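You operate a simulated robot arm through the tools that you are given. There is no shell and no other tool. Be economical: measure what you need, move in short steps, check, and stop when the job is done.

Carry out the task below with a simulated robot arm. There is one attempt and no reset: what you move stays moved.

Task
Scoop flour into the beaker up to 100 ml, tap it level and put the canister's lid back on.
Fine: the lid lies by the steel pot meanwhile; scoop and beaker go back where they were. Set down upright: clear beaker.

The check looks at the end state, three seconds after you hand in, the way a careful person would. Anything else that was tipped, shoved, dropped, spilled or broken makes it a failure. A push-on lid holds only when it is set on centred and level and pressed home; a screw cap is set on level and turned clockwise until tight.

Robot
A 7-joint arm with a two-finger parallel gripper, fixed in place. Base frame: the origin is at the foot of the arm, x ahead of it, y to its left, z up. Readings come in m, rad, newtons and seconds.
With the tool pointing down near the work surface it reaches from about 0.32 to 0.74 m from the base axis. Its first joint turns from -2.007 to 2.007 rad. Payload 3.91 kg.
Tool frame: the origin (TCP) lies between the finger pads and is the grasp point; the fingertips stand 0.03 m ahead of it; z points along the fingers, y is the line along which they close. Largest opening 0.11 m; finger width 0.02, thickness 0.01; the body of the gripper, 0.048 by 0.112 m, starts 0.055 m behind the TCP.
Orientation is told as [roll, pitch, yaw] about the base's x, y, z axes, in that order, counted from this pose: with the fingers straight down and closing along the base's y, the tool's x points along the base's -x, its y along +y and its z along -z.

Tools
- The arm moves only by the tool nudge_tool. Its arguments are lists of equal length, an entry for each row: "travel": the shift along the base's x, y, z in m, a list of three; "angular": the turn, a rotation vector about the base's x, y, z in rad, a list of three. In form: {"travel": [[x, y, z], ...], "angular": [[ax, ay, az], ...]}. A call has 1 to 10 rows; each row shifts and turns the commanded pose from where the row before left it. "fingers" is the finger opening in m, from 0 to 0.11, set as the call begins (left out, the last holds). A row lasts 0.2 s, in which the tool goes at most 0.05 m and 0.15 rad; a call with a longer step from one row to the next is refused whole, and so is a gripper value outside its range. A pose out of reach is approached as far as the arm can. The call stops where the force on the tool passes 90 N (or 10 N more than at its start, if that is more) or the arm is blocked; 0.2 s more then pass. Each finger travels about 0.108 m/s and halts on what it meets, pressing with about 30 N; the grip force reading is that of the motor and also rises with nothing between the fingers. The clock runs only during rows and for 0.2 s after the last one: add rows that do not move to give the fingers time. The reply holds the time, the measured pose of the TCP, the force on the tool along the base axes, the opening and the grip force, in the units named above and with some noise, with the torque about the TCP (base axes, N m) and any sound that the robot's microphone picked up.
- Cameras (640 x 400 px; columns grow to the right, rows downward): "scene" is fixed at [0.2207, -0.5014, 1.7103]; the picture's right is [0.96, -0.27, 0.00], its down [-0.12, -0.42, -0.90] and it looks along [0.24, 0.87, -0.43] (base axes); focal length 366 px, centre (320, 200). "wrist" rides on the gripper at [0.072, 0.017, -0.103] in the tool frame; the picture's right is [-0.23, 0.97, 0.00], its down [-0.76, -0.18, -0.62] and it looks along [-0.61, -0.14, 0.78] (tool axes); focal length 222 px, centre (320, 200). There is no depth. A picture from a camera that has moved, and an enlarged one, comes with that camera's place and axes in the base frame and with its lens.
- capture(camera): a new picture of that camera. No time passes.
- slide_trunk(by): slides the trunk up (or, below 0, down) by that many m; the arm rides with it, the base frame stays. It gives what a move gives, with no picture.
- zoom(camera, box): a new picture of the part [left, top, right, bottom] of that camera's present view, enlarged. No time passes.
- close_job(): hands the job in; it is judged then, once.

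Work in short steps. Places have to be worked out from the pictures, the camera data and where the tool is seen: move nearer, look again, correct. Check each grasp and each placing, and mend what went wrong. You have 120 turns and 76 pictures in all, those below and enlarged ones among them. Open the gripper and draw the arm clear of the work before you hand the job in, unless the task says otherwise; then end with one line.

The tools are called after ">>>" as a command line: name --argument value ..., lists and objects as JSON in quotes. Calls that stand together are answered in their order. nudge_tool: Moves the arm, as the interface text tells. Its arguments: {"type":"object","properties":{"travel":{"type":"array","items":{"type":"array","items":{"type":"number"}}},"angular":{"type":"array","items":{"type":"array","items":{"type":"number"}}},"fingers":{"type":"number"}},"required":["travel","angular"]} The other tools are called the same way: slide_trunk (by) slides the trunk up or down; capture (camera) takes a picture; zoom (camera, box) takes an enlarged picture of a part of a camera's view; close_job () hands the job in.

At the start:

```text
time: 0.0
tcp_pos: [0.4104, 0.2037, 1.4462]
tcp_rot: [0.001, 0.0, 0.001]
contact_force: [-0.6, 0.2, -0.7]
moment: [-0.02, 0.01, 0.02]
width: 0.1101
grasp_force: 0.1
trunk travel left (down, up): [-0.9, 0.09]
```

scene: 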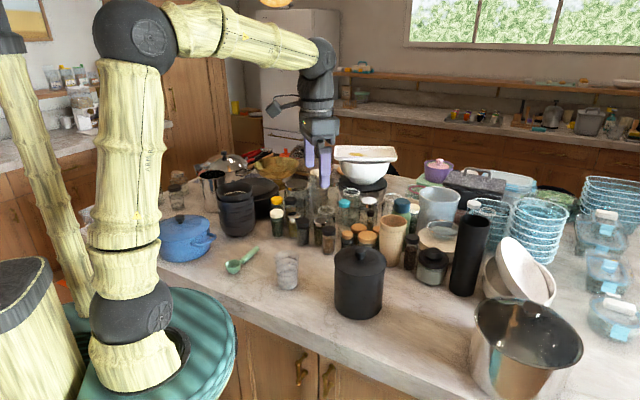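
wrist: 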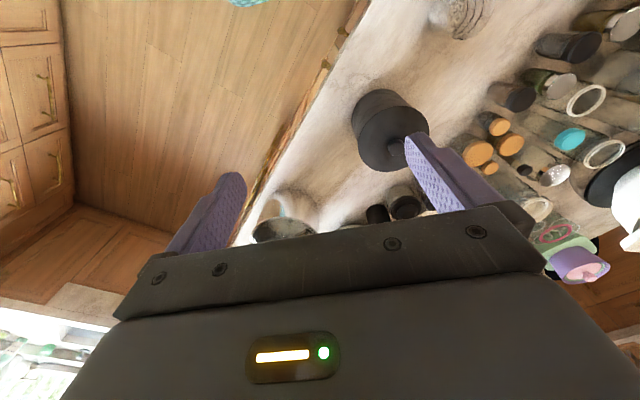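

The scene shows a green scoop, a clear beaker, a black lidded canister and a steel pot. I'll zoom in for detail.

>>> zoom --camera "scene" --box '[200, 220, 400, 345]'

>>> zoom --camera "scene" --box '[380, 200, 620, 400]'

```text
3.20 times, centred on (300, 282) of scene
camera zoom: at [0.2207, -0.5014, 1.7103], right [0.96, -0.27, 0.0], down [-0.12, -0.42, -0.9], along [0.24, 0.87, -0.43], focal length 1170 px, centre (384, -64)
```

zoom: 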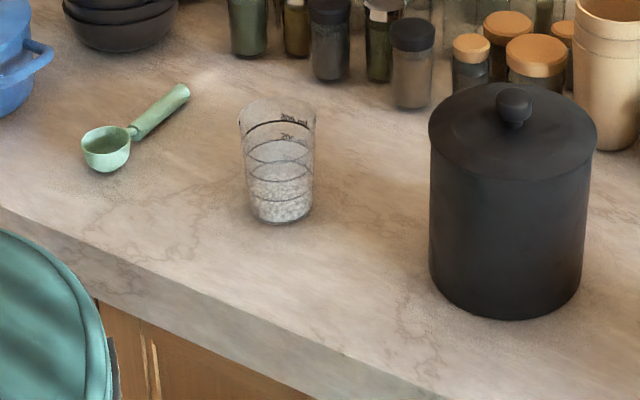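

```text
2.00 times, centred on (500, 300) of scene
camera zoom: at [0.2207, -0.5014, 1.7103], right [0.96, -0.27, 0.0], down [-0.12, -0.42, -0.9], along [0.24, 0.87, -0.43], focal length 731 px, centre (-40, 0)
```

zoom: 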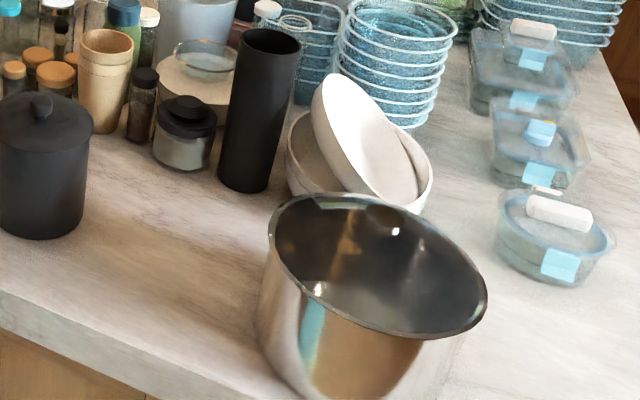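

Triangulating from both cameras puts the knob near (0.58, 0.35, 1.10), the counter at z≈0.89, the beaker at (0.385, 0.515) and the scoop bowl at (0.21, 0.67). I'll move closer to the canister at a safe height.

>>> nudge_tool --travel '[[0.03, 0.025, -0.025], [0.03, 0.025, -0.025], [0.03, 0.025, -0.025], [0.03, 0.025, -0.025], [0, 0, -0.04], [0, 0, -0.04]]' --angular '[[0, 0, 0], [0, 0, 0], [0, 0, 0], [0, 0, 0], [0, 0, 0], [0, 0, 0]]'

>>> capture --camera "wrist"

>>> capture --camera "scene"

```text
time: 1.4
tcp_pos: [0.5317, 0.3058, 1.2667]
tcp_rot: [-0.001, 0.0, 0.003]
contact_force: [-0.3, 0.3, -0.3]
moment: [0.02, 0.03, 0.01]
width: 0.1102
grasp_force: 0.1
trunk travel left (down, up): [-0.9, 0.09]
```

```text
71 pictures are left
camera wrist: at [0.4597, 0.3212, 1.3694], right [0.23, 0.97, 0.0], down [0.76, -0.18, 0.62], along [0.61, -0.14, -0.78], focal length 222 px, centre (320, 200)
```

wrist: 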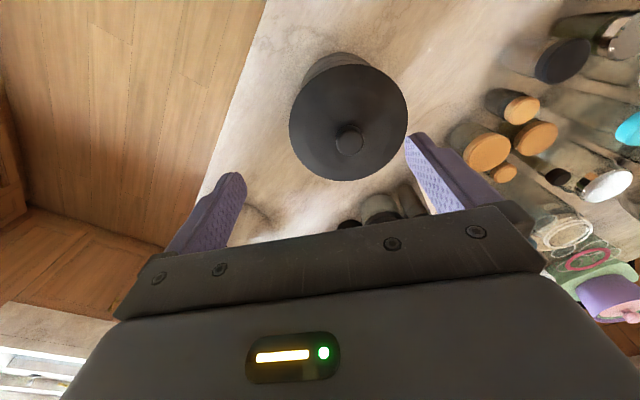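

```text
70 pictures are left
```

scene: 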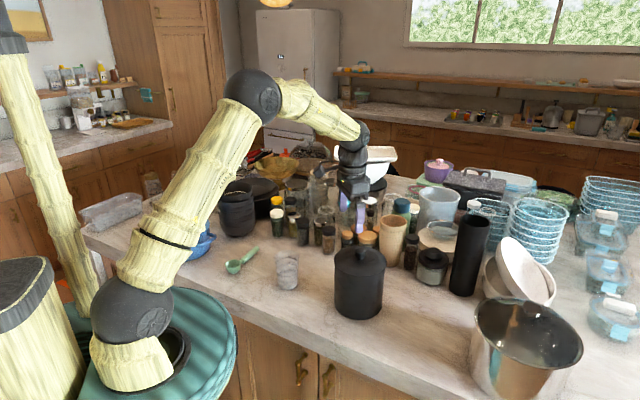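

The knob refines to about (0.579, 0.332, 1.11), with the counter at z≈0.90. I'll move above it and look again.

>>> nudge_tool --travel '[[0.025, 0.013, -0.03], [0.022, 0.013, -0.03], [0, 0, -0.03]]' --angular '[[0, 0, 0], [0, 0, 0], [0, 0, 0]]'

>>> zoom --camera "scene" --box '[300, 180, 420, 330]'

>>> capture --camera "wrist"

```text
time: 2.2
tcp_pos: [0.5777, 0.3309, 1.1774]
tcp_rot: [0.0, -0.002, -0.001]
contact_force: [0.3, 0.6, -0.4]
moment: [-0.02, 0.02, -0.01]
width: 0.1098
grasp_force: 0.1
trunk travel left (down, up): [-0.9, 0.09]
```

```text
2.67 times, centred on (360, 255) of scene
camera zoom: at [0.2207, -0.5014, 1.7103], right [0.96, -0.27, 0.0], down [-0.12, -0.42, -0.9], along [0.24, 0.87, -0.43], focal length 975 px, centre (213, 53)
```

zoom: 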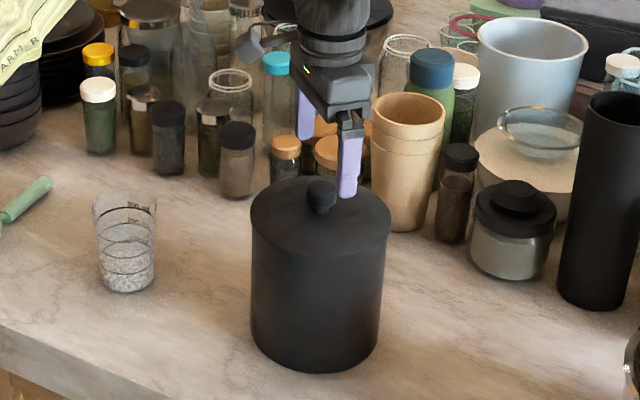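

```text
68 pictures are left
camera wrist: at [0.5055, 0.3464, 1.2809], right [0.23, 0.97, 0.0], down [0.76, -0.18, 0.62], along [0.61, -0.14, -0.78], focal length 222 px, centre (320, 200)
```

wrist: 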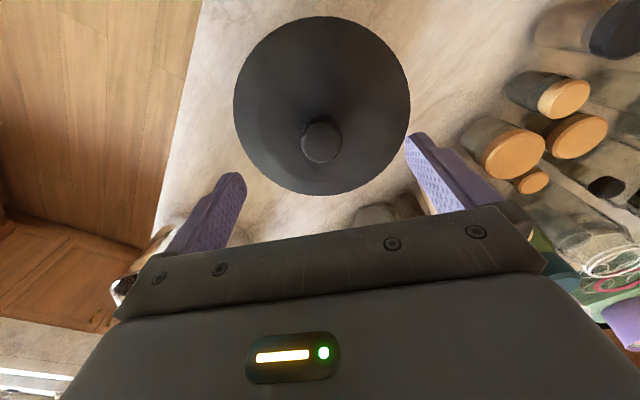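

The TCP is centred over the knob. I'll descend to put the tips around the knob's lower half and close.

>>> nudge_tool --travel '[[0.001, 0, -0.025], [0.001, 0, -0.025]]' --angular '[[0, 0, 0], [0, 0, 0]]'

>>> nudge_tool --travel '[[0, 0, 0], [0, 0, 0], [0, 0, 0], [0, 0, 0]]' --angular '[[0, 0, 0], [0, 0, 0], [0, 0, 0], [0, 0, 0]]' --fingers 0.0

>>> zoom --camera "scene" --box '[300, 180, 420, 330]'

```text
time: 2.8
tcp_pos: [0.5781, 0.3304, 1.1268]
tcp_rot: [0.001, -0.001, 0.001]
contact_force: [-1.1, 0.3, 0.2]
moment: [0.01, -0.01, -0.02]
width: 0.1099
grasp_force: 0.1
trunk travel left (down, up): [-0.9, 0.09]
```

```text
time: 3.8
tcp_pos: [0.5794, 0.3301, 1.1277]
tcp_rot: [-0.001, 0.0, -0.001]
contact_force: [0.4, -0.3, -0.7]
moment: [-0.01, 0.03, 0.0]
width: 0.0322
grasp_force: 30.3
trunk travel left (down, up): [-0.9, 0.09]
```

```text
2.67 times, centred on (360, 255) of scene
camera zoom: at [0.2207, -0.5014, 1.7103], right [0.96, -0.27, 0.0], down [-0.12, -0.42, -0.9], along [0.24, 0.87, -0.43], focal length 975 px, centre (213, 53)
```

zoom: 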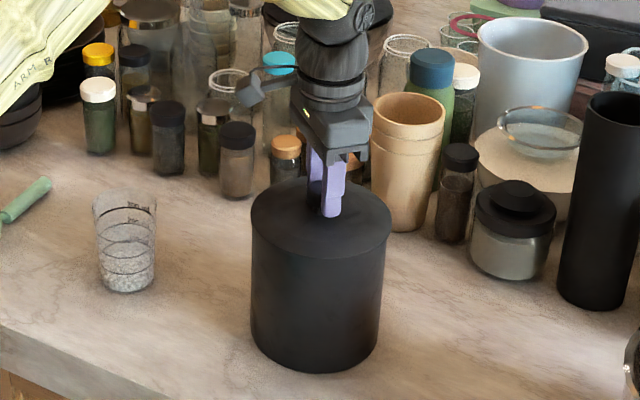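

The knob is gripped at 32 mm. I'll lift gently and see whether the lid comes free or is a press/screw fit.

>>> nudge_tool --travel '[[0, 0, 0.004], [0, 0, 0.004], [0, 0, 0.004]]' --angular '[[0, 0, 0], [0, 0, 0], [0, 0, 0]]'

>>> zoom --camera "scene" --box '[300, 180, 420, 330]'

```text
time: 4.6
tcp_pos: [0.5789, 0.3301, 1.1405]
tcp_rot: [0.0, 0.0, -0.001]
contact_force: [0.0, 0.2, -0.2]
moment: [0.01, 0.03, -0.01]
width: 0.0324
grasp_force: 30.3
trunk travel left (down, up): [-0.9, 0.09]
```

```text
2.67 times, centred on (360, 255) of scene
camera zoom: at [0.2207, -0.5014, 1.7103], right [0.96, -0.27, 0.0], down [-0.12, -0.42, -0.9], along [0.24, 0.87, -0.43], focal length 975 px, centre (213, 53)
```

zoom: 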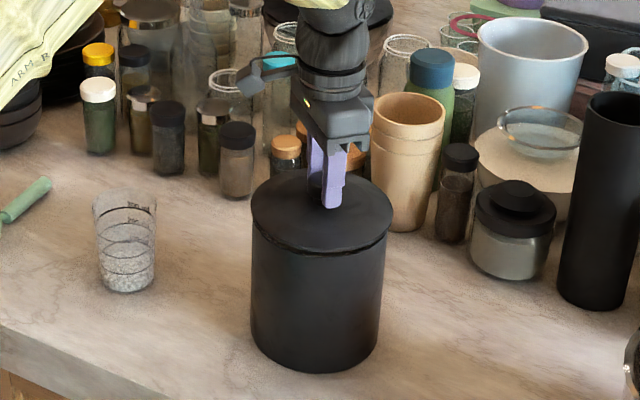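

The lid comes free; it was seated at TCP (0.579, 0.330, 1.127). I'll lift it well clear and then look inside.

>>> nudge_tool --travel '[[0, 0, 0.03], [0, 0, 0.03], [0, 0, 0.03], [0.03, -0.02, 0.01], [0.03, -0.04, 0]]' --angular '[[0, 0, 0], [0, 0, 0], [0, 0, 0], [0, 0, 0], [0, 0, 0]]'

>>> capture --camera "scene"

>>> capture --camera "wrist"

```text
time: 5.8
tcp_pos: [0.64, 0.2686, 1.2401]
tcp_rot: [0.002, 0.001, 0.0]
contact_force: [-0.1, -0.5, -1.0]
moment: [0.02, 0.0, -0.03]
width: 0.032
grasp_force: 30.1
trunk travel left (down, up): [-0.9, 0.09]
```

```text
65 pictures are left
```

scene: 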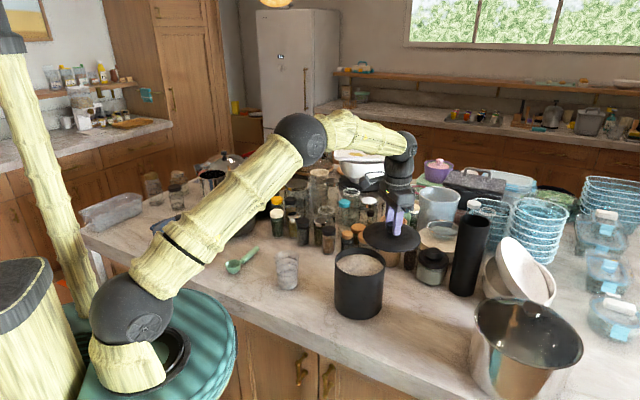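

```text
64 pictures are left
camera wrist: at [0.5673, 0.2841, 1.3437], right [0.23, 0.97, 0.0], down [0.76, -0.18, 0.62], along [0.61, -0.14, -0.78], focal length 222 px, centre (320, 200)
```

wrist: 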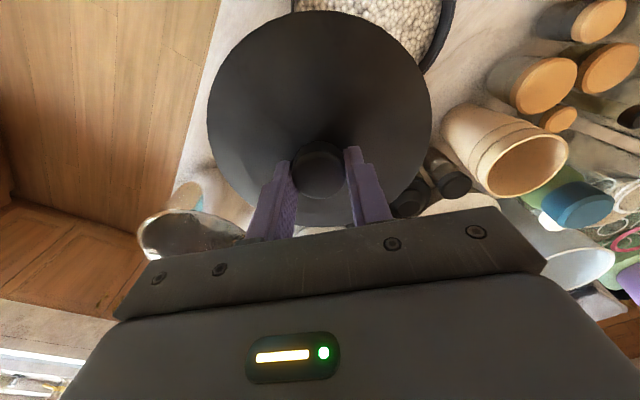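

The canister is full nearly to the rim. The pot is at about (0.865, -0.01) with radius ~0.12, so I'll set the lid near (0.695, 0.165), clear of the canister and the edge.

>>> nudge_tool --travel '[[0.015, -0.03, 0], [0.02, -0.037, 0], [0.02, -0.037, 0], [0, 0, -0.04], [0, 0, -0.04], [0, 0, -0.04], [0, 0, -0.04]]' --angular '[[0, 0, 0], [0, 0, 0], [0, 0, 0], [0, 0, 0], [0, 0, 0], [0, 0, 0], [0, 0, 0]]'

>>> capture --camera "scene"

>>> capture --camera "wrist"

```text
time: 7.4
tcp_pos: [0.6952, 0.1671, 1.0775]
tcp_rot: [0.0, 0.0, 0.002]
contact_force: [0.1, 0.6, -1.9]
moment: [0.03, -0.01, -0.02]
width: 0.0317
grasp_force: 30.0
trunk travel left (down, up): [-0.9, 0.09]
```

```text
63 pictures are left
```

scene: 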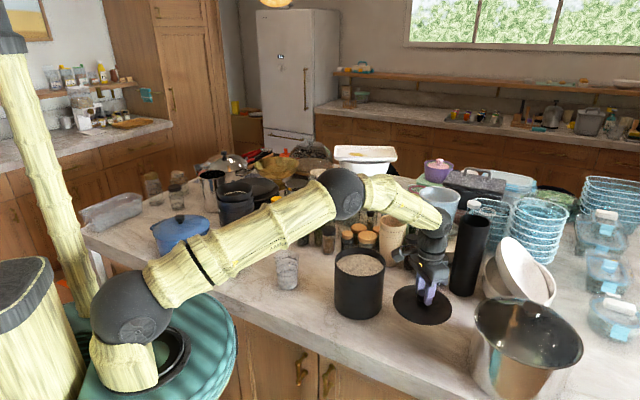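

```text
62 pictures are left
camera wrist: at [0.6235, 0.1821, 1.1809], right [0.23, 0.97, 0.0], down [0.76, -0.18, 0.62], along [0.61, -0.14, -0.78], focal length 222 px, centre (320, 200)
```

wrist: 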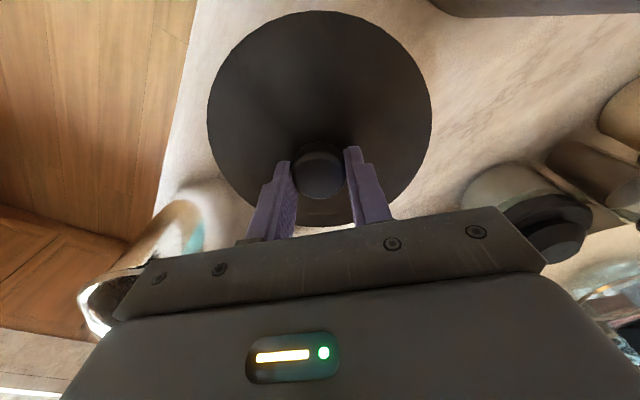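

The path is clear, so I'll keep lowering, with finer steps near the counter.

>>> nudge_tool --travel '[[0, 0, -0.03], [0, 0, -0.03], [0, 0, -0.02], [0, 0, -0.008], [0, 0, -0.008]]' --angular '[[0, 0, 0], [0, 0, 0], [0, 0, 0], [0, 0, 0], [0, 0, 0]]'

>>> zoom --camera "scene" --box '[340, 220, 500, 340]'

```text
time: 8.6
tcp_pos: [0.6946, 0.1666, 0.9823]
tcp_rot: [0.0, -0.001, -0.001]
contact_force: [0.0, 0.3, -1.3]
moment: [0.0, -0.01, 0.01]
width: 0.0321
grasp_force: 29.9
trunk travel left (down, up): [-0.9, 0.09]
```

```text
3.33 times, centred on (420, 280) of scene
camera zoom: at [0.2207, -0.5014, 1.7103], right [0.96, -0.27, 0.0], down [-0.12, -0.42, -0.9], along [0.24, 0.87, -0.43], focal length 1219 px, centre (-13, -67)
```

zoom: 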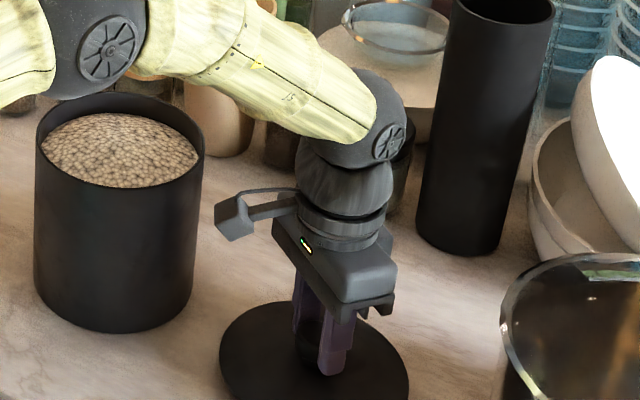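

The elbow is well above the canister (~1.3 m). I'll lower in small steps until contact.

>>> nudge_tool --travel '[[0, 0, -0.007], [0, 0, -0.007], [0, 0, -0.006]]' --angular '[[0, 0, 0], [0, 0, 0], [0, 0, 0]]'

```text
time: 9.4
tcp_pos: [0.6946, 0.1668, 0.9738]
tcp_rot: [0.004, -0.015, -0.001]
contact_force: [0.4, 0.3, 53.8]
moment: [-0.42, 1.06, -0.13]
width: 0.0318
grasp_force: 29.9
trunk travel left (down, up): [-0.9, 0.09]
```

The lid touches the counter at TCP z≈0.975. I'll relieve the pressing force and then release.

>>> nudge_tool --travel '[[0, 0, 0.006]]' --angular '[[0, 0, 0]]'

```text
time: 9.8
tcp_pos: [0.6945, 0.1662, 0.9728]
tcp_rot: [0.002, -0.011, 0.001]
contact_force: [5.5, 1.6, 33.3]
moment: [-0.13, -0.85, -0.06]
width: 0.0318
grasp_force: 30.3
trunk travel left (down, up): [-0.9, 0.09]
```

Still 33 N; I'll raise a bit more.

>>> nudge_tool --travel '[[0, 0, 0.004]]' --angular '[[0, 0, 0]]'

```text
time: 10.2
tcp_pos: [0.6939, 0.1659, 0.974]
tcp_rot: [0.002, -0.002, 0.001]
contact_force: [7.1, 1.6, 16.3]
moment: [0.21, -0.93, -0.01]
width: 0.0317
grasp_force: 30.1
trunk travel left (down, up): [-0.9, 0.09]
```

Force is nearly relieved; I'll open.

>>> nudge_tool --travel '[[0, 0, 0.002], [0, 0, 0], [0, 0, 0], [0, 0, 0]]' --angular '[[0, 0, 0], [0, 0, 0], [0, 0, 0], [0, 0, 0]]' --fingers 0.08

>>> nudge_tool --travel '[[0, 0, 0.03], [0, 0, 0.04], [0, 0, 0.05], [0, 0, 0.05], [0, 0, 0.05], [-0.02, 0.02, 0.05]]' --angular '[[0, 0, 0], [0, 0, 0], [0, 0, 0], [0, 0, 0], [0, 0, 0], [0, 0, 0]]'

>>> capture --camera "wrist"

>>> zoom --camera "scene" --box '[320, 220, 560, 370]'

```text
time: 11.2
tcp_pos: [0.6947, 0.1659, 0.974]
tcp_rot: [0.001, -0.001, 0.001]
contact_force: [0.7, 0.1, 0.4]
moment: [-0.02, 0.02, -0.02]
width: 0.08
grasp_force: 0.1
trunk travel left (down, up): [-0.9, 0.09]
```

```text
refused: row 6 steps farther than a row can; nothing moved
```

```text
60 pictures are left
camera wrist: at [0.6222, 0.1817, 1.0786], right [0.23, 0.97, 0.0], down [0.76, -0.18, 0.62], along [0.61, -0.14, -0.78], focal length 222 px, centre (320, 200)
```

wrist: 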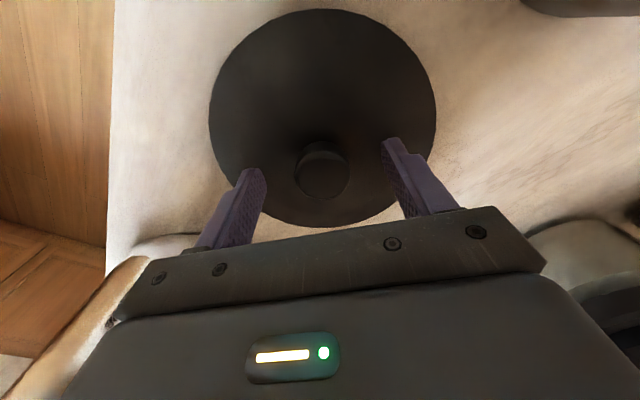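

```text
2.67 times, centred on (440, 295) of scene
camera zoom: at [0.2207, -0.5014, 1.7103], right [0.96, -0.27, 0.0], down [-0.12, -0.42, -0.9], along [0.24, 0.87, -0.43], focal length 975 px, centre (0, -53)
```

zoom: 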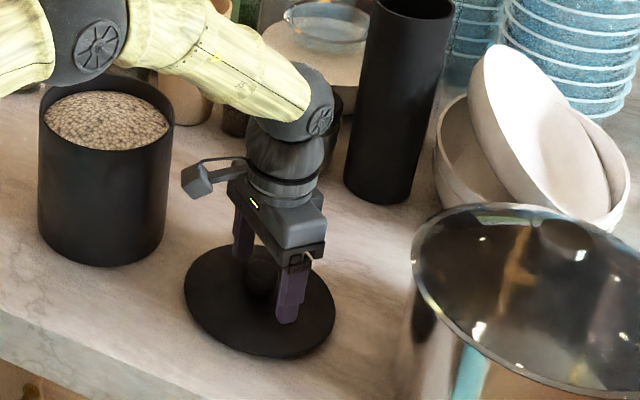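

The lid lies flat by the pot. I'll go up and then swing toward the scoop, yawing 45° to match its handle.

>>> nudge_tool --travel '[[0, 0, 0.03], [0, 0, 0.045], [0, 0, 0.045], [0, 0, 0.045], [0, 0, 0.045], [-0.02, 0.02, 0.035], [-0.035, 0.03, 0], [-0.035, 0.03, 0]]' --angular '[[0, 0, 0], [0, 0, 0], [0, 0, 0], [0, 0, 0], [0, 0, 0], [0, 0, 0.1], [0, 0, 0.1], [0, 0, 0.1]]'

>>> nudge_tool --travel '[[-0.038, 0.03, 0], [-0.038, 0.03, 0], [-0.038, 0.03, 0], [-0.038, 0.03, 0], [-0.038, 0.03, 0], [-0.038, 0.03, 0], [-0.038, 0.03, 0], [-0.038, 0.03, 0], [-0.038, 0.03, 0], [-0.038, 0.03, 0]]' --angular '[[0, 0, 0.1], [0, 0, 0.1], [0, 0, 0.1], [0, 0, 0.1], [0, 0, 0.085], [0, 0, 0], [0, 0, 0], [0, 0, 0], [0, 0, 0], [0, 0, 0]]'

>>> capture --camera "wrist"

>>> capture --camera "scene"

```text
time: 13.0
tcp_pos: [0.6027, 0.2471, 1.2211]
tcp_rot: [0.0, -0.003, 0.302]
contact_force: [-0.1, 0.0, -0.2]
moment: [0.03, -0.04, -0.01]
width: 0.08
grasp_force: 0.0
trunk travel left (down, up): [-0.9, 0.09]
```

```text
time: 15.2
tcp_pos: [0.2226, 0.5473, 1.2189]
tcp_rot: [-0.003, 0.0, 0.784]
contact_force: [-0.7, 0.4, 0.1]
moment: [0.01, 0.0, -0.04]
width: 0.0798
grasp_force: 0.0
trunk travel left (down, up): [-0.9, 0.09]
```

```text
58 pictures are left
camera wrist: at [0.1597, 0.5069, 1.3233], right [-0.53, 0.85, 0.0], down [0.66, 0.41, 0.62], along [0.53, 0.33, -0.78], focal length 222 px, centre (320, 200)
```

wrist: 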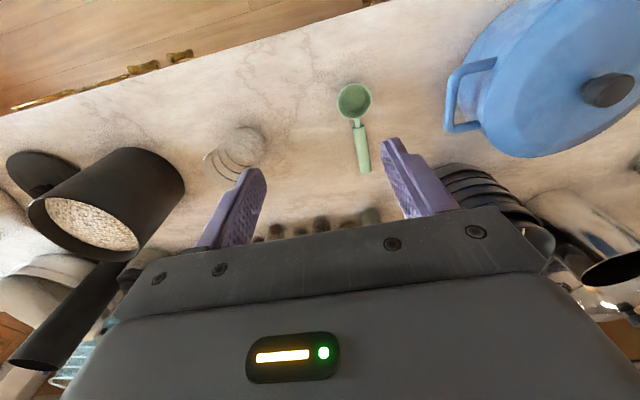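

```text
57 pictures are left
```

scene: 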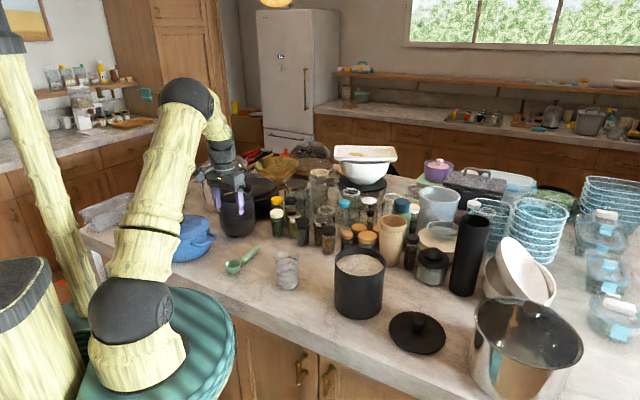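

The scoop's handle runs from about (0.24, 0.63) to (0.306, 0.703), at 46°, with z≈0.94. I'll go nearer, above mid-handle, and look.

>>> nudge_tool --travel '[[0.016, 0.04, -0.02], [0.018, 0.04, -0.02], [0.016, 0.04, -0.02], [0, 0, -0.04], [0, 0, -0.04]]' --angular '[[0, 0, 0], [0, 0, 0], [0, 0, 0], [0, 0, 0], [0, 0, 0]]' --fingers 0.06

>>> capture --camera "wrist"

>>> zoom --camera "scene" --box '[180, 180, 340, 300]'

```text
time: 16.4
tcp_pos: [0.2743, 0.6688, 1.0783]
tcp_rot: [-0.002, 0.001, 0.786]
contact_force: [0.5, 0.4, 0.4]
moment: [-0.09, 0.0, -0.01]
width: 0.0601
grasp_force: 0.1
trunk travel left (down, up): [-0.9, 0.09]
```

```text
56 pictures are left
camera wrist: at [0.2119, 0.6286, 1.1828], right [-0.53, 0.85, 0.0], down [0.66, 0.41, 0.62], along [0.53, 0.33, -0.78], focal length 222 px, centre (320, 200)
```

wrist: 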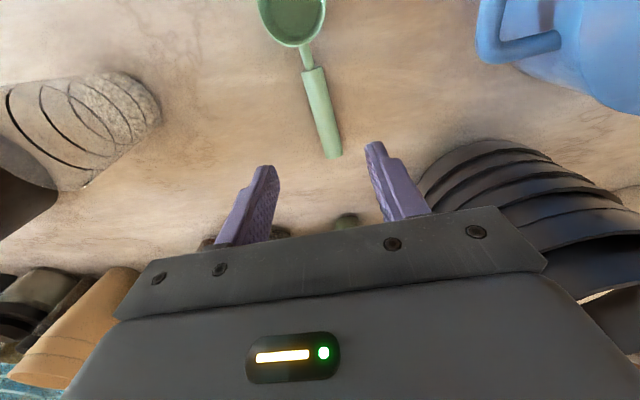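

```text
3.33 times, centred on (260, 240) of scene
camera zoom: at [0.2207, -0.5014, 1.7103], right [0.96, -0.27, 0.0], down [-0.12, -0.42, -0.9], along [0.24, 0.87, -0.43], focal length 1219 px, centre (520, 67)
```

zoom: 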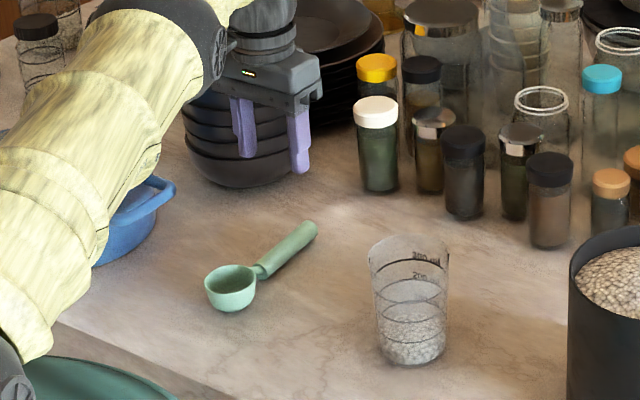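

The grip point is about (0.281, 0.676) on the handle. I'll move down to z≈0.985 and check alignment.

>>> nudge_tool --travel '[[0.006, 0.007, -0.03], [0, 0, -0.03], [0, 0, -0.03]]' --angular '[[0, 0, 0.05], [0, 0, 0], [0, 0, 0]]'

>>> capture --camera "wrist"

>>> zoom --camera "scene" --box '[180, 180, 340, 300]'

```text
time: 17.2
tcp_pos: [0.2775, 0.6591, 0.9902]
tcp_rot: [0.0, 0.001, 0.836]
contact_force: [0.9, -0.4, 0.4]
moment: [-0.01, -0.01, -0.04]
width: 0.06
grasp_force: 0.1
out of reach, approached as far as the arm can: row 1, 3
trunk travel left (down, up): [-0.9, 0.09]
```

```text
54 pictures are left
camera wrist: at [0.2156, 0.6161, 1.0945], right [-0.57, 0.82, 0.0], down [0.64, 0.45, 0.62], along [0.51, 0.35, -0.78], focal length 222 px, centre (320, 200)
```

wrist: 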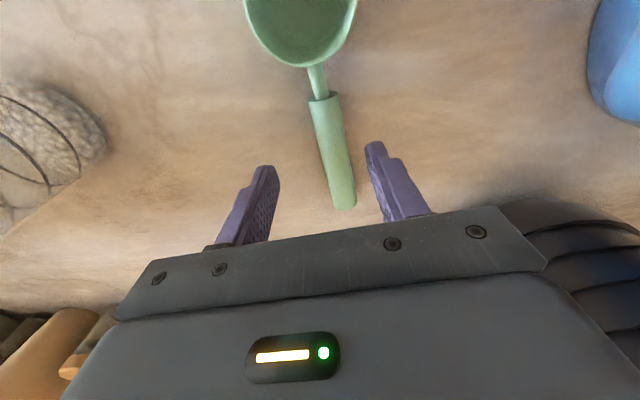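

```text
3.33 times, centred on (260, 240) of scene
camera zoom: at [0.2207, -0.5014, 1.7103], right [0.96, -0.27, 0.0], down [-0.12, -0.42, -0.9], along [0.24, 0.87, -0.43], focal length 1219 px, centre (520, 67)
```

zoom: 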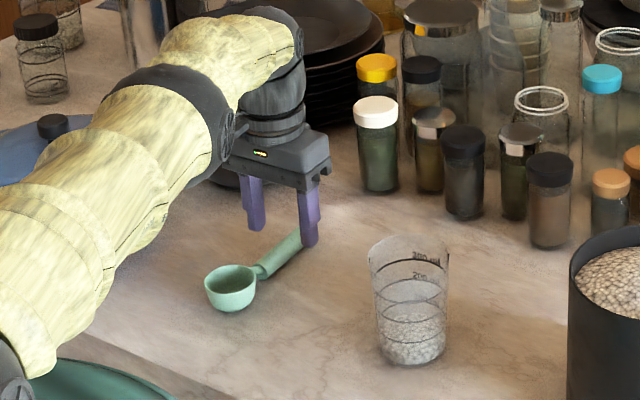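

The arm is at its reach limit, but the handle still lies between the fingers at around 60% of its length. I'll shift laterally a few mm and lower.

>>> nudge_tool --travel '[[-0.008, -0.011, 0], [0, 0, -0.012]]' --angular '[[0, 0, 0], [0, 0, 0]]'

>>> capture --camera "wrist"

```text
time: 17.8
tcp_pos: [0.2685, 0.6479, 0.9774]
tcp_rot: [0.0, 0.0, 0.834]
contact_force: [0.0, -0.1, 1.0]
moment: [-0.02, 0.0, 0.04]
width: 0.0602
grasp_force: 0.0
trunk travel left (down, up): [-0.9, 0.09]
```

```text
52 pictures are left
camera wrist: at [0.2072, 0.6053, 1.0824], right [-0.57, 0.82, 0.0], down [0.64, 0.45, 0.62], along [0.51, 0.36, -0.78], focal length 222 px, centre (320, 200)
```

wrist: 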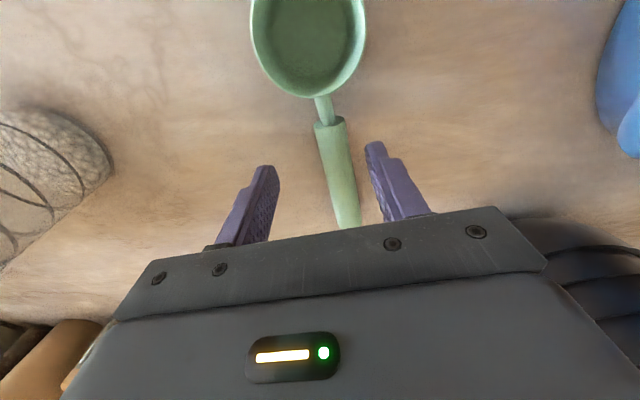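

I'll correct +13 mm in y to centre on the handle and lower a little.

>>> nudge_tool --travel '[[0, 0.012, 0], [0, 0, -0.01]]' --angular '[[0, 0, 0], [0, 0, 0]]'

>>> capture --camera "wrist"

>>> zoom --camera "scene" --box '[210, 210, 310, 285]'

```text
time: 18.4
tcp_pos: [0.2661, 0.6581, 0.9697]
tcp_rot: [0.0, 0.0, 0.837]
contact_force: [-0.5, 0.2, -0.6]
moment: [-0.01, 0.0, -0.01]
width: 0.0601
grasp_force: 0.0
trunk travel left (down, up): [-0.9, 0.09]
```

```text
51 pictures are left
camera wrist: at [0.2065, 0.6146, 1.0737], right [-0.57, 0.82, 0.0], down [0.64, 0.45, 0.62], along [0.51, 0.35, -0.78], focal length 222 px, centre (320, 200)
```

wrist: 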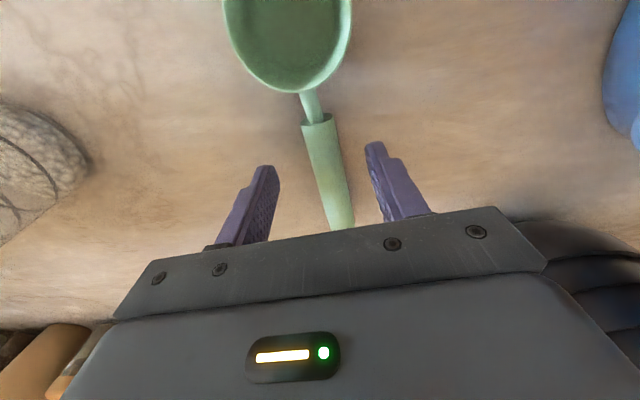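

```text
5.33 times, centred on (260, 248) of scene
camera zoom: at [0.2207, -0.5014, 1.7103], right [0.96, -0.27, 0.0], down [-0.12, -0.42, -0.9], along [0.24, 0.87, -0.43], focal length 1950 px, centre (640, -53)
```

zoom: 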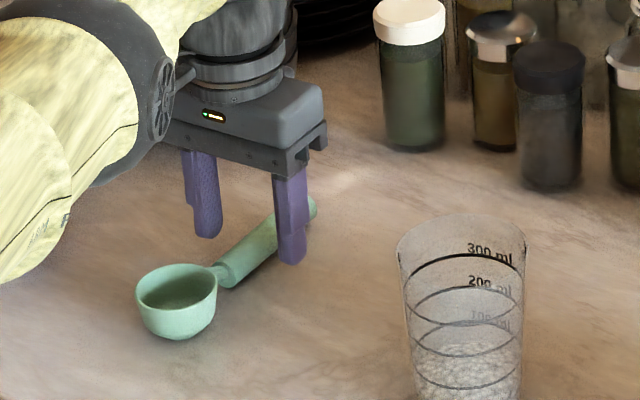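

The handle is nearly centred between the fingers, so I'll drop 5 mm more and close on it.

>>> nudge_tool --travel '[[-0.002, 0.002, -0.005]]' --angular '[[0, 0, 0]]'

>>> nudge_tool --travel '[[0, 0, 0], [0, 0, 0], [0, 0, 0]]' --angular '[[0, 0, 0], [0, 0, 0], [0, 0, 0]]' --fingers 0.0

>>> zoom --camera "scene" --box '[210, 210, 310, 285]'

```text
time: 18.8
tcp_pos: [0.2639, 0.6587, 0.9658]
tcp_rot: [0.0, 0.0, 0.837]
contact_force: [0.3, -0.5, -0.2]
moment: [-0.01, -0.01, 0.01]
width: 0.06
grasp_force: 0.1
out of reach, approached as far as the arm can: row 1
trunk travel left (down, up): [-0.9, 0.09]
```

```text
time: 19.6
tcp_pos: [0.264, 0.6577, 0.9649]
tcp_rot: [-0.001, -0.001, 0.835]
contact_force: [-0.2, 0.6, 0.4]
moment: [0.03, 0.02, -0.01]
width: 0.0249
grasp_force: 30.1
trunk travel left (down, up): [-0.9, 0.09]
```

```text
5.33 times, centred on (260, 248) of scene
camera zoom: at [0.2207, -0.5014, 1.7103], right [0.96, -0.27, 0.0], down [-0.12, -0.42, -0.9], along [0.24, 0.87, -0.43], focal length 1950 px, centre (640, -53)
```

zoom: 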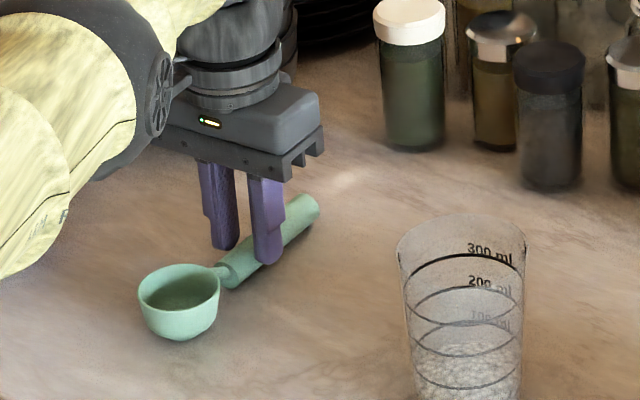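

The handle is gripped at 25 mm. I'll lift straight up and check the scoop hangs level.

>>> nudge_tool --travel '[[0, 0, 0.02], [0, 0, 0.04], [0, 0, 0.04], [0, 0, 0.04]]' --angular '[[0, 0, 0], [0, 0, 0], [0, 0, 0], [0, 0, 0]]'

>>> capture --camera "wrist"

>>> zoom --camera "scene" --box '[210, 180, 310, 305]'

```text
time: 20.6
tcp_pos: [0.2646, 0.6573, 1.1052]
tcp_rot: [0.0, 0.001, 0.834]
contact_force: [-0.5, 0.0, -0.2]
moment: [0.03, -0.04, 0.03]
width: 0.0252
grasp_force: 29.9
trunk travel left (down, up): [-0.9, 0.09]
```

```text
48 pictures are left
camera wrist: at [0.2033, 0.6138, 1.2095], right [-0.57, 0.82, 0.0], down [0.64, 0.45, 0.62], along [0.51, 0.35, -0.78], focal length 222 px, centre (320, 200)
```

wrist: 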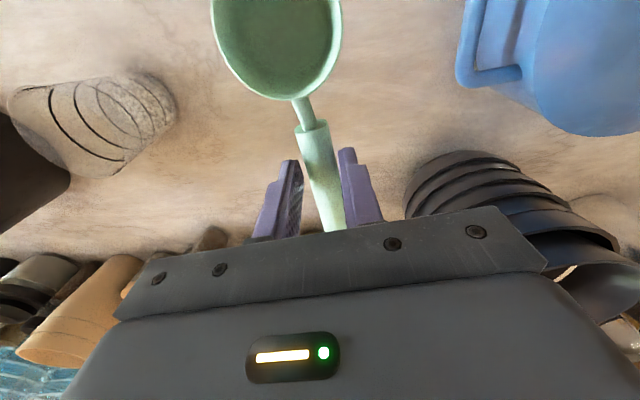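

```text
3.20 times, centred on (260, 242) of scene
camera zoom: at [0.2207, -0.5014, 1.7103], right [0.96, -0.27, 0.0], down [-0.12, -0.42, -0.9], along [0.24, 0.87, -0.43], focal length 1170 px, centre (512, 64)
```

zoom: 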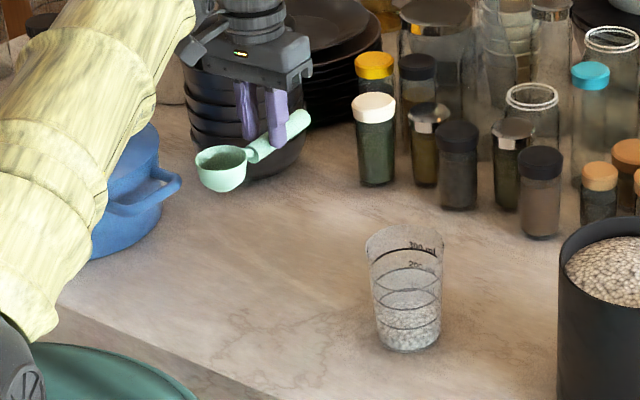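

The scoop is level in the grip with the bowl centre about 0.075 m from the TCP. I'll inspect the beaker's markings and contents.

>>> zoom --camera "scene" --box '[264, 242, 312, 297]'

```text
7.27 times, centred on (288, 270) of scene
camera zoom: at [0.2207, -0.5014, 1.7103], right [0.96, -0.27, 0.0], down [-0.12, -0.42, -0.9], along [0.24, 0.87, -0.43], focal length 2660 px, centre (553, -306)
```

zoom: 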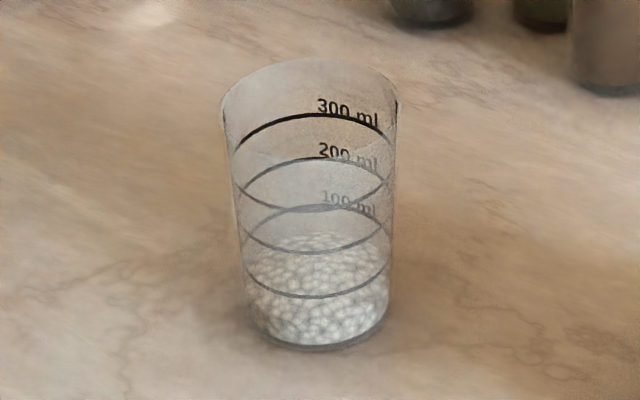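

The beaker already holds about 50 ml, so roughly 50 ml more is needed. I'll carry the scoop toward the canister, yawing so the handle points along +y, at a safe height.

>>> nudge_tool --travel '[[0, 0, 0.04], [0, -0.01, 0.04], [0.035, -0.025, 0.02], [0.04, -0.028, 0.01], [0.04, -0.028, 0], [0.04, -0.028, 0], [0.04, -0.028, 0], [0.04, -0.03, 0], [0.04, -0.03, 0], [0.04, -0.03, 0]]' --angular '[[0, 0, 0], [0, 0, 0.09], [0, 0, 0.09], [0, 0, 0.09], [0, 0, 0.09], [0, 0, 0.09], [0, 0, 0.09], [0, 0, 0.09], [0, 0, 0.03], [0, 0, 0]]'

>>> capture --camera "wrist"

>>> capture --camera "scene"

```text
time: 22.8
tcp_pos: [0.5828, 0.4202, 1.2147]
tcp_rot: [0.002, -0.002, 1.497]
contact_force: [0.5, 0.1, 0.1]
moment: [0.02, -0.01, -0.01]
width: 0.0251
grasp_force: 30.0
trunk travel left (down, up): [-0.9, 0.09]
```

```text
45 pictures are left
camera wrist: at [0.5602, 0.3484, 1.3185], right [-0.95, 0.3, 0.0], down [0.23, 0.75, 0.62], along [0.18, 0.6, -0.78], focal length 222 px, centre (320, 200)
```

wrist: 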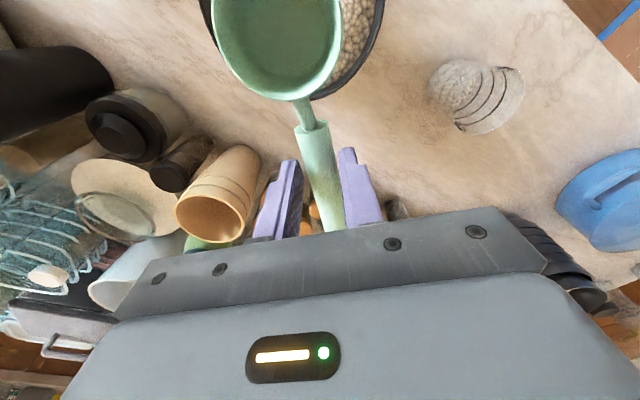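

```text
44 pictures are left
```

scene: 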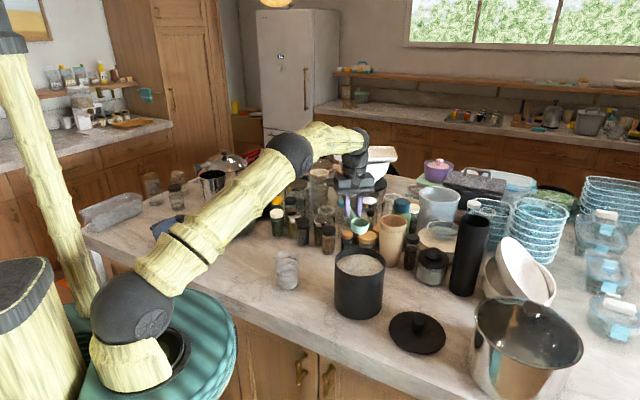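

The scoop is beside the canister, with the flour ~1.5 cm below the rim (rim ≈1.077). I'll pitch the scoop bowl-down by 0.7 rad and bring it just above the flour.

>>> nudge_tool --travel '[[0, -0.005, 0], [0, -0.005, 0], [0, -0.005, 0], [0, -0.005, 0], [0, -0.004, 0], [0, 0, -0.025], [0, 0, -0.02]]' --angular '[[0.14, -0.0103, 0], [0.14, -0.0103, 0], [0.14, -0.0103, 0], [0.14, -0.0103, 0], [0.14, -0.0103, 0], [0, 0, 0], [0, 0, 0]]'

>>> zoom --camera "scene" --box '[300, 190, 420, 330]'

>>> capture --camera "wrist"

```text
time: 24.4
tcp_pos: [0.5816, 0.3961, 1.1716]
tcp_rot: [0.002, -0.704, 1.495]
contact_force: [-0.3, -0.4, -0.3]
moment: [-0.05, 0.01, -0.07]
width: 0.0248
grasp_force: 29.9
trunk travel left (down, up): [-0.9, 0.09]
```

```text
2.86 times, centred on (360, 260) of scene
camera zoom: at [0.2207, -0.5014, 1.7103], right [0.96, -0.27, 0.0], down [-0.12, -0.42, -0.9], along [0.24, 0.87, -0.43], focal length 1045 px, centre (206, 29)
```

zoom: 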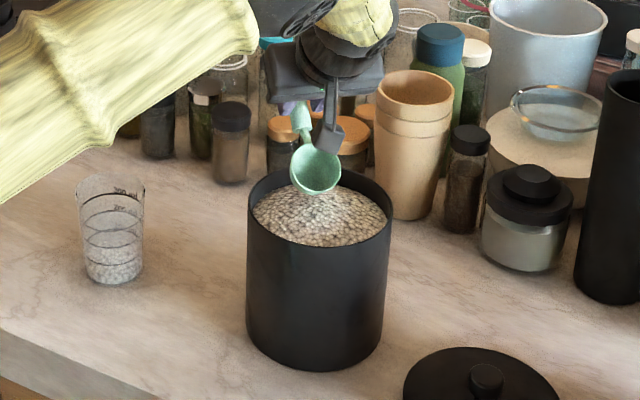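

```text
42 pictures are left
camera wrist: at [0.5551, 0.2746, 1.2031], right [-0.96, 0.25, 0.15], down [0.19, 0.16, 0.97], along [0.21, 0.96, -0.2], focal length 222 px, centre (320, 200)
```

wrist: 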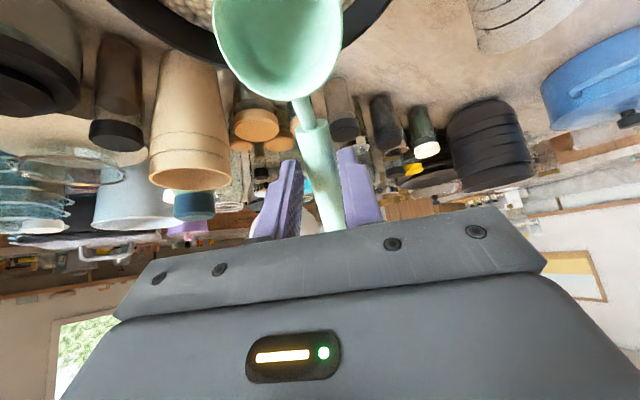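

The bowl is over the back part of the flour, as intended. I'll push it in and drag toward −y.

>>> nudge_tool --travel '[[0, 0, -0.02], [0, 0, -0.018], [0, 0, -0.018], [0, -0.01, 0], [0, -0.01, 0]]' --angular '[[0, 0, 0], [0, 0, 0], [0, 0, 0], [0, 0, 0], [0, 0, 0]]'

>>> zoom --camera "scene" --box '[310, 210, 410, 310]'

```text
time: 25.6
tcp_pos: [0.5795, 0.3763, 1.1122]
tcp_rot: [0.007, -0.698, 1.493]
contact_force: [0.5, 0.0, -1.1]
moment: [0.0, -0.02, -0.02]
width: 0.0254
grasp_force: 29.9
trunk travel left (down, up): [-0.9, 0.09]
```

```text
4.00 times, centred on (360, 260) of scene
camera zoom: at [0.2207, -0.5014, 1.7103], right [0.96, -0.27, 0.0], down [-0.12, -0.42, -0.9], along [0.24, 0.87, -0.43], focal length 1463 px, centre (160, -40)
```

zoom: 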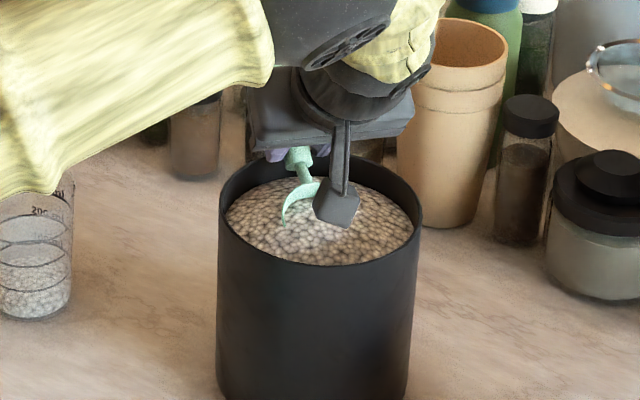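

The bowl is immersed without resistance. I'll level it gradually while lifting clear.

>>> nudge_tool --travel '[[0, 0, 0.001], [0, 0.002, 0.004], [0, 0.003, 0.008], [0, 0.003, 0.01], [0, 0.003, 0.012], [0, 0, 0.012]]' --angular '[[-0.12, 0.0088, 0], [-0.12, 0.0088, 0], [-0.12, 0.0088, 0], [-0.12, 0.0088, 0], [-0.12, 0.0088, 0], [-0.1, 0.0073, 0]]'

>>> capture --camera "wrist"

>>> zoom --camera "scene" --box '[310, 210, 410, 310]'

```text
time: 27.0
tcp_pos: [0.5794, 0.389, 1.1623]
tcp_rot: [0.0, 0.004, 1.496]
contact_force: [0.3, -0.4, -0.1]
moment: [0.02, 0.02, 0.02]
width: 0.0255
grasp_force: 29.7
trunk travel left (down, up): [-0.9, 0.09]
```

```text
40 pictures are left
camera wrist: at [0.5577, 0.3163, 1.2656], right [-0.95, 0.3, 0.0], down [0.23, 0.75, 0.62], along [0.19, 0.59, -0.78], focal length 222 px, centre (320, 200)
```

wrist: 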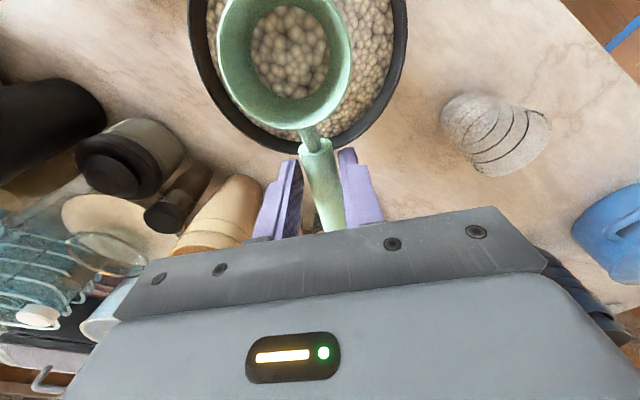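

```text
4.00 times, centred on (360, 260) of scene
camera zoom: at [0.2207, -0.5014, 1.7103], right [0.96, -0.27, 0.0], down [-0.12, -0.42, -0.9], along [0.24, 0.87, -0.43], focal length 1463 px, centre (160, -40)
```

zoom: 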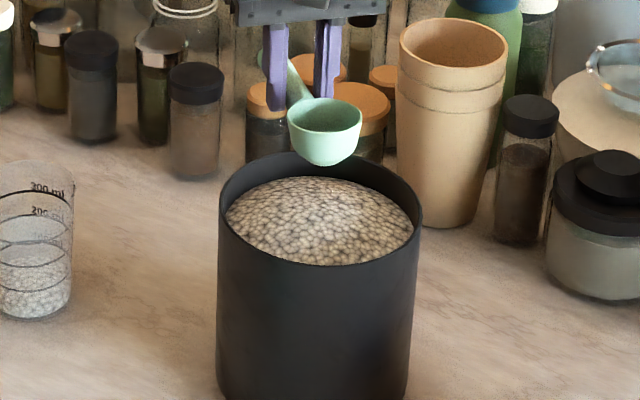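

The scoop holds only a shallow amount. I'll scoop again, deeper, keeping the gripper within the canister mouth so it can level while still immersed.

>>> nudge_tool --travel '[[0.001, 0, 0.015], [0.001, 0, 0.008], [0, 0, 0], [0, 0, 0], [0, 0, 0], [0, 0, 0], [0, -0.003, 0], [0, 0, -0.02]]' --angular '[[0.13, -0.0095, 0], [0.13, -0.0095, 0], [0.13, -0.0095, 0], [0.13, -0.0095, 0], [0.13, -0.0095, 0], [0.13, -0.0095, 0], [0.12, -0.0088, 0], [0, 0, 0]]'

>>> nudge_tool --travel '[[0, 0, -0.022], [0, 0, -0.022], [0, 0, -0.021], [0, -0.006, 0], [0, -0.006, 0], [0, -0.006, 0]]' --angular '[[0, 0, 0], [0, 0, 0], [0, 0, 0], [0, 0, 0], [0, 0, 0], [0, 0, 0]]'

>>> zoom --camera "scene" --box '[310, 210, 410, 310]'

```text
time: 28.8
tcp_pos: [0.5825, 0.3849, 1.1651]
tcp_rot: [0.001, -0.904, 1.496]
contact_force: [0.2, 0.8, -1.1]
moment: [0.0, 0.03, -0.01]
width: 0.0253
grasp_force: 30.1
trunk travel left (down, up): [-0.9, 0.09]
```

```text
time: 30.2
tcp_pos: [0.5813, 0.3667, 1.0993]
tcp_rot: [0.005, -0.903, 1.494]
contact_force: [-0.3, 0.2, -0.8]
moment: [-0.01, 0.03, 0.01]
width: 0.0255
grasp_force: 30.3
trunk travel left (down, up): [-0.9, 0.09]
```

```text
4.00 times, centred on (360, 260) of scene
camera zoom: at [0.2207, -0.5014, 1.7103], right [0.96, -0.27, 0.0], down [-0.12, -0.42, -0.9], along [0.24, 0.87, -0.43], focal length 1463 px, centre (160, -40)
```

zoom: 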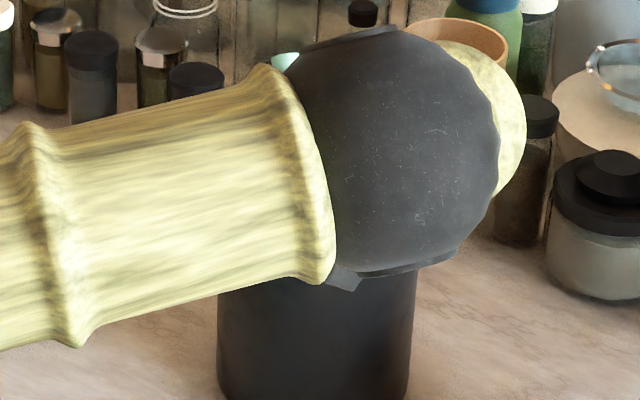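

No contact so far. I'll level while immersed.

>>> nudge_tool --travel '[[0, 0.001, 0], [0, 0, -0.001], [0, 0.001, -0.003], [0, 0, -0.004], [0, 0, -0.004], [0, 0, 0]]' --angular '[[-0.12, 0.0088, 0], [-0.12, 0.0088, 0], [-0.12, 0.0088, 0], [-0.12, 0.0088, 0], [-0.12, 0.0088, 0], [-0.1, 0.0073, 0]]'

```text
time: 31.6
tcp_pos: [0.5819, 0.3669, 1.0895]
tcp_rot: [0.0, -0.198, 1.497]
contact_force: [3.2, -2.7, 19.3]
moment: [0.68, -0.07, -0.12]
width: 0.0256
grasp_force: 30.1
trunk travel left (down, up): [-0.9, 0.09]
```

The handle's tail touches the rim lightly. I'll lift straight up now.

>>> nudge_tool --travel '[[0, 0, 0.006], [0, 0, 0.01], [0, 0, 0.015], [0, 0, 0.02], [0, 0, 0.02]]' --angular '[[0, 0, 0], [0, 0, 0], [-0.1, 0.0073, 0], [-0.1, 0.0073, 0], [0, 0, 0]]'

>>> capture --camera "wrist"

>>> zoom --camera "scene" --box '[310, 210, 410, 310]'

```text
time: 32.8
tcp_pos: [0.581, 0.3682, 1.1586]
tcp_rot: [-0.002, 0.003, 1.495]
contact_force: [0.8, -0.6, -1.1]
moment: [-0.01, -0.02, -0.02]
width: 0.0256
grasp_force: 29.6
trunk travel left (down, up): [-0.9, 0.09]
```

```text
37 pictures are left
camera wrist: at [0.5598, 0.296, 1.2626], right [-0.95, 0.3, 0.0], down [0.23, 0.75, 0.62], along [0.19, 0.59, -0.78], focal length 222 px, centre (320, 200)
```

wrist: 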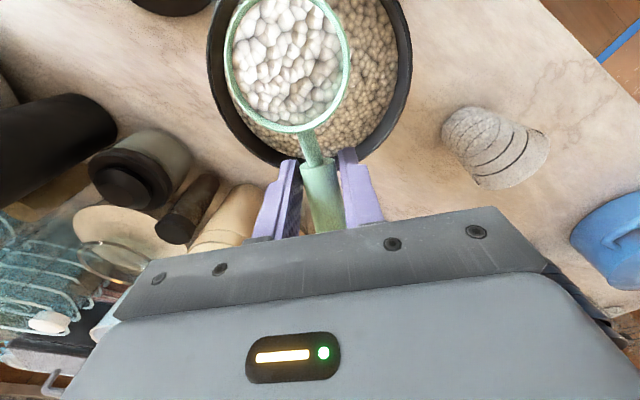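

```text
4.00 times, centred on (360, 260) of scene
camera zoom: at [0.2207, -0.5014, 1.7103], right [0.96, -0.27, 0.0], down [-0.12, -0.42, -0.9], along [0.24, 0.87, -0.43], focal length 1463 px, centre (160, -40)
```

zoom: 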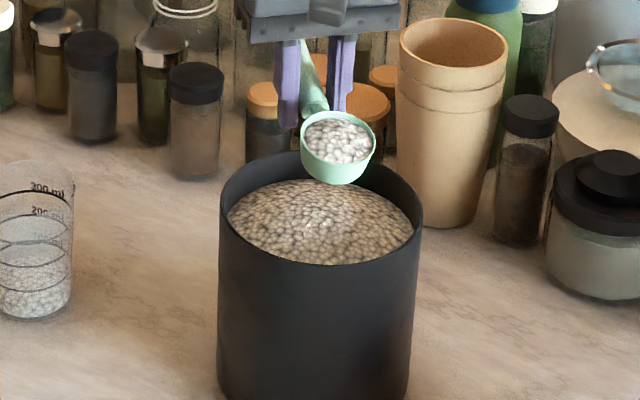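

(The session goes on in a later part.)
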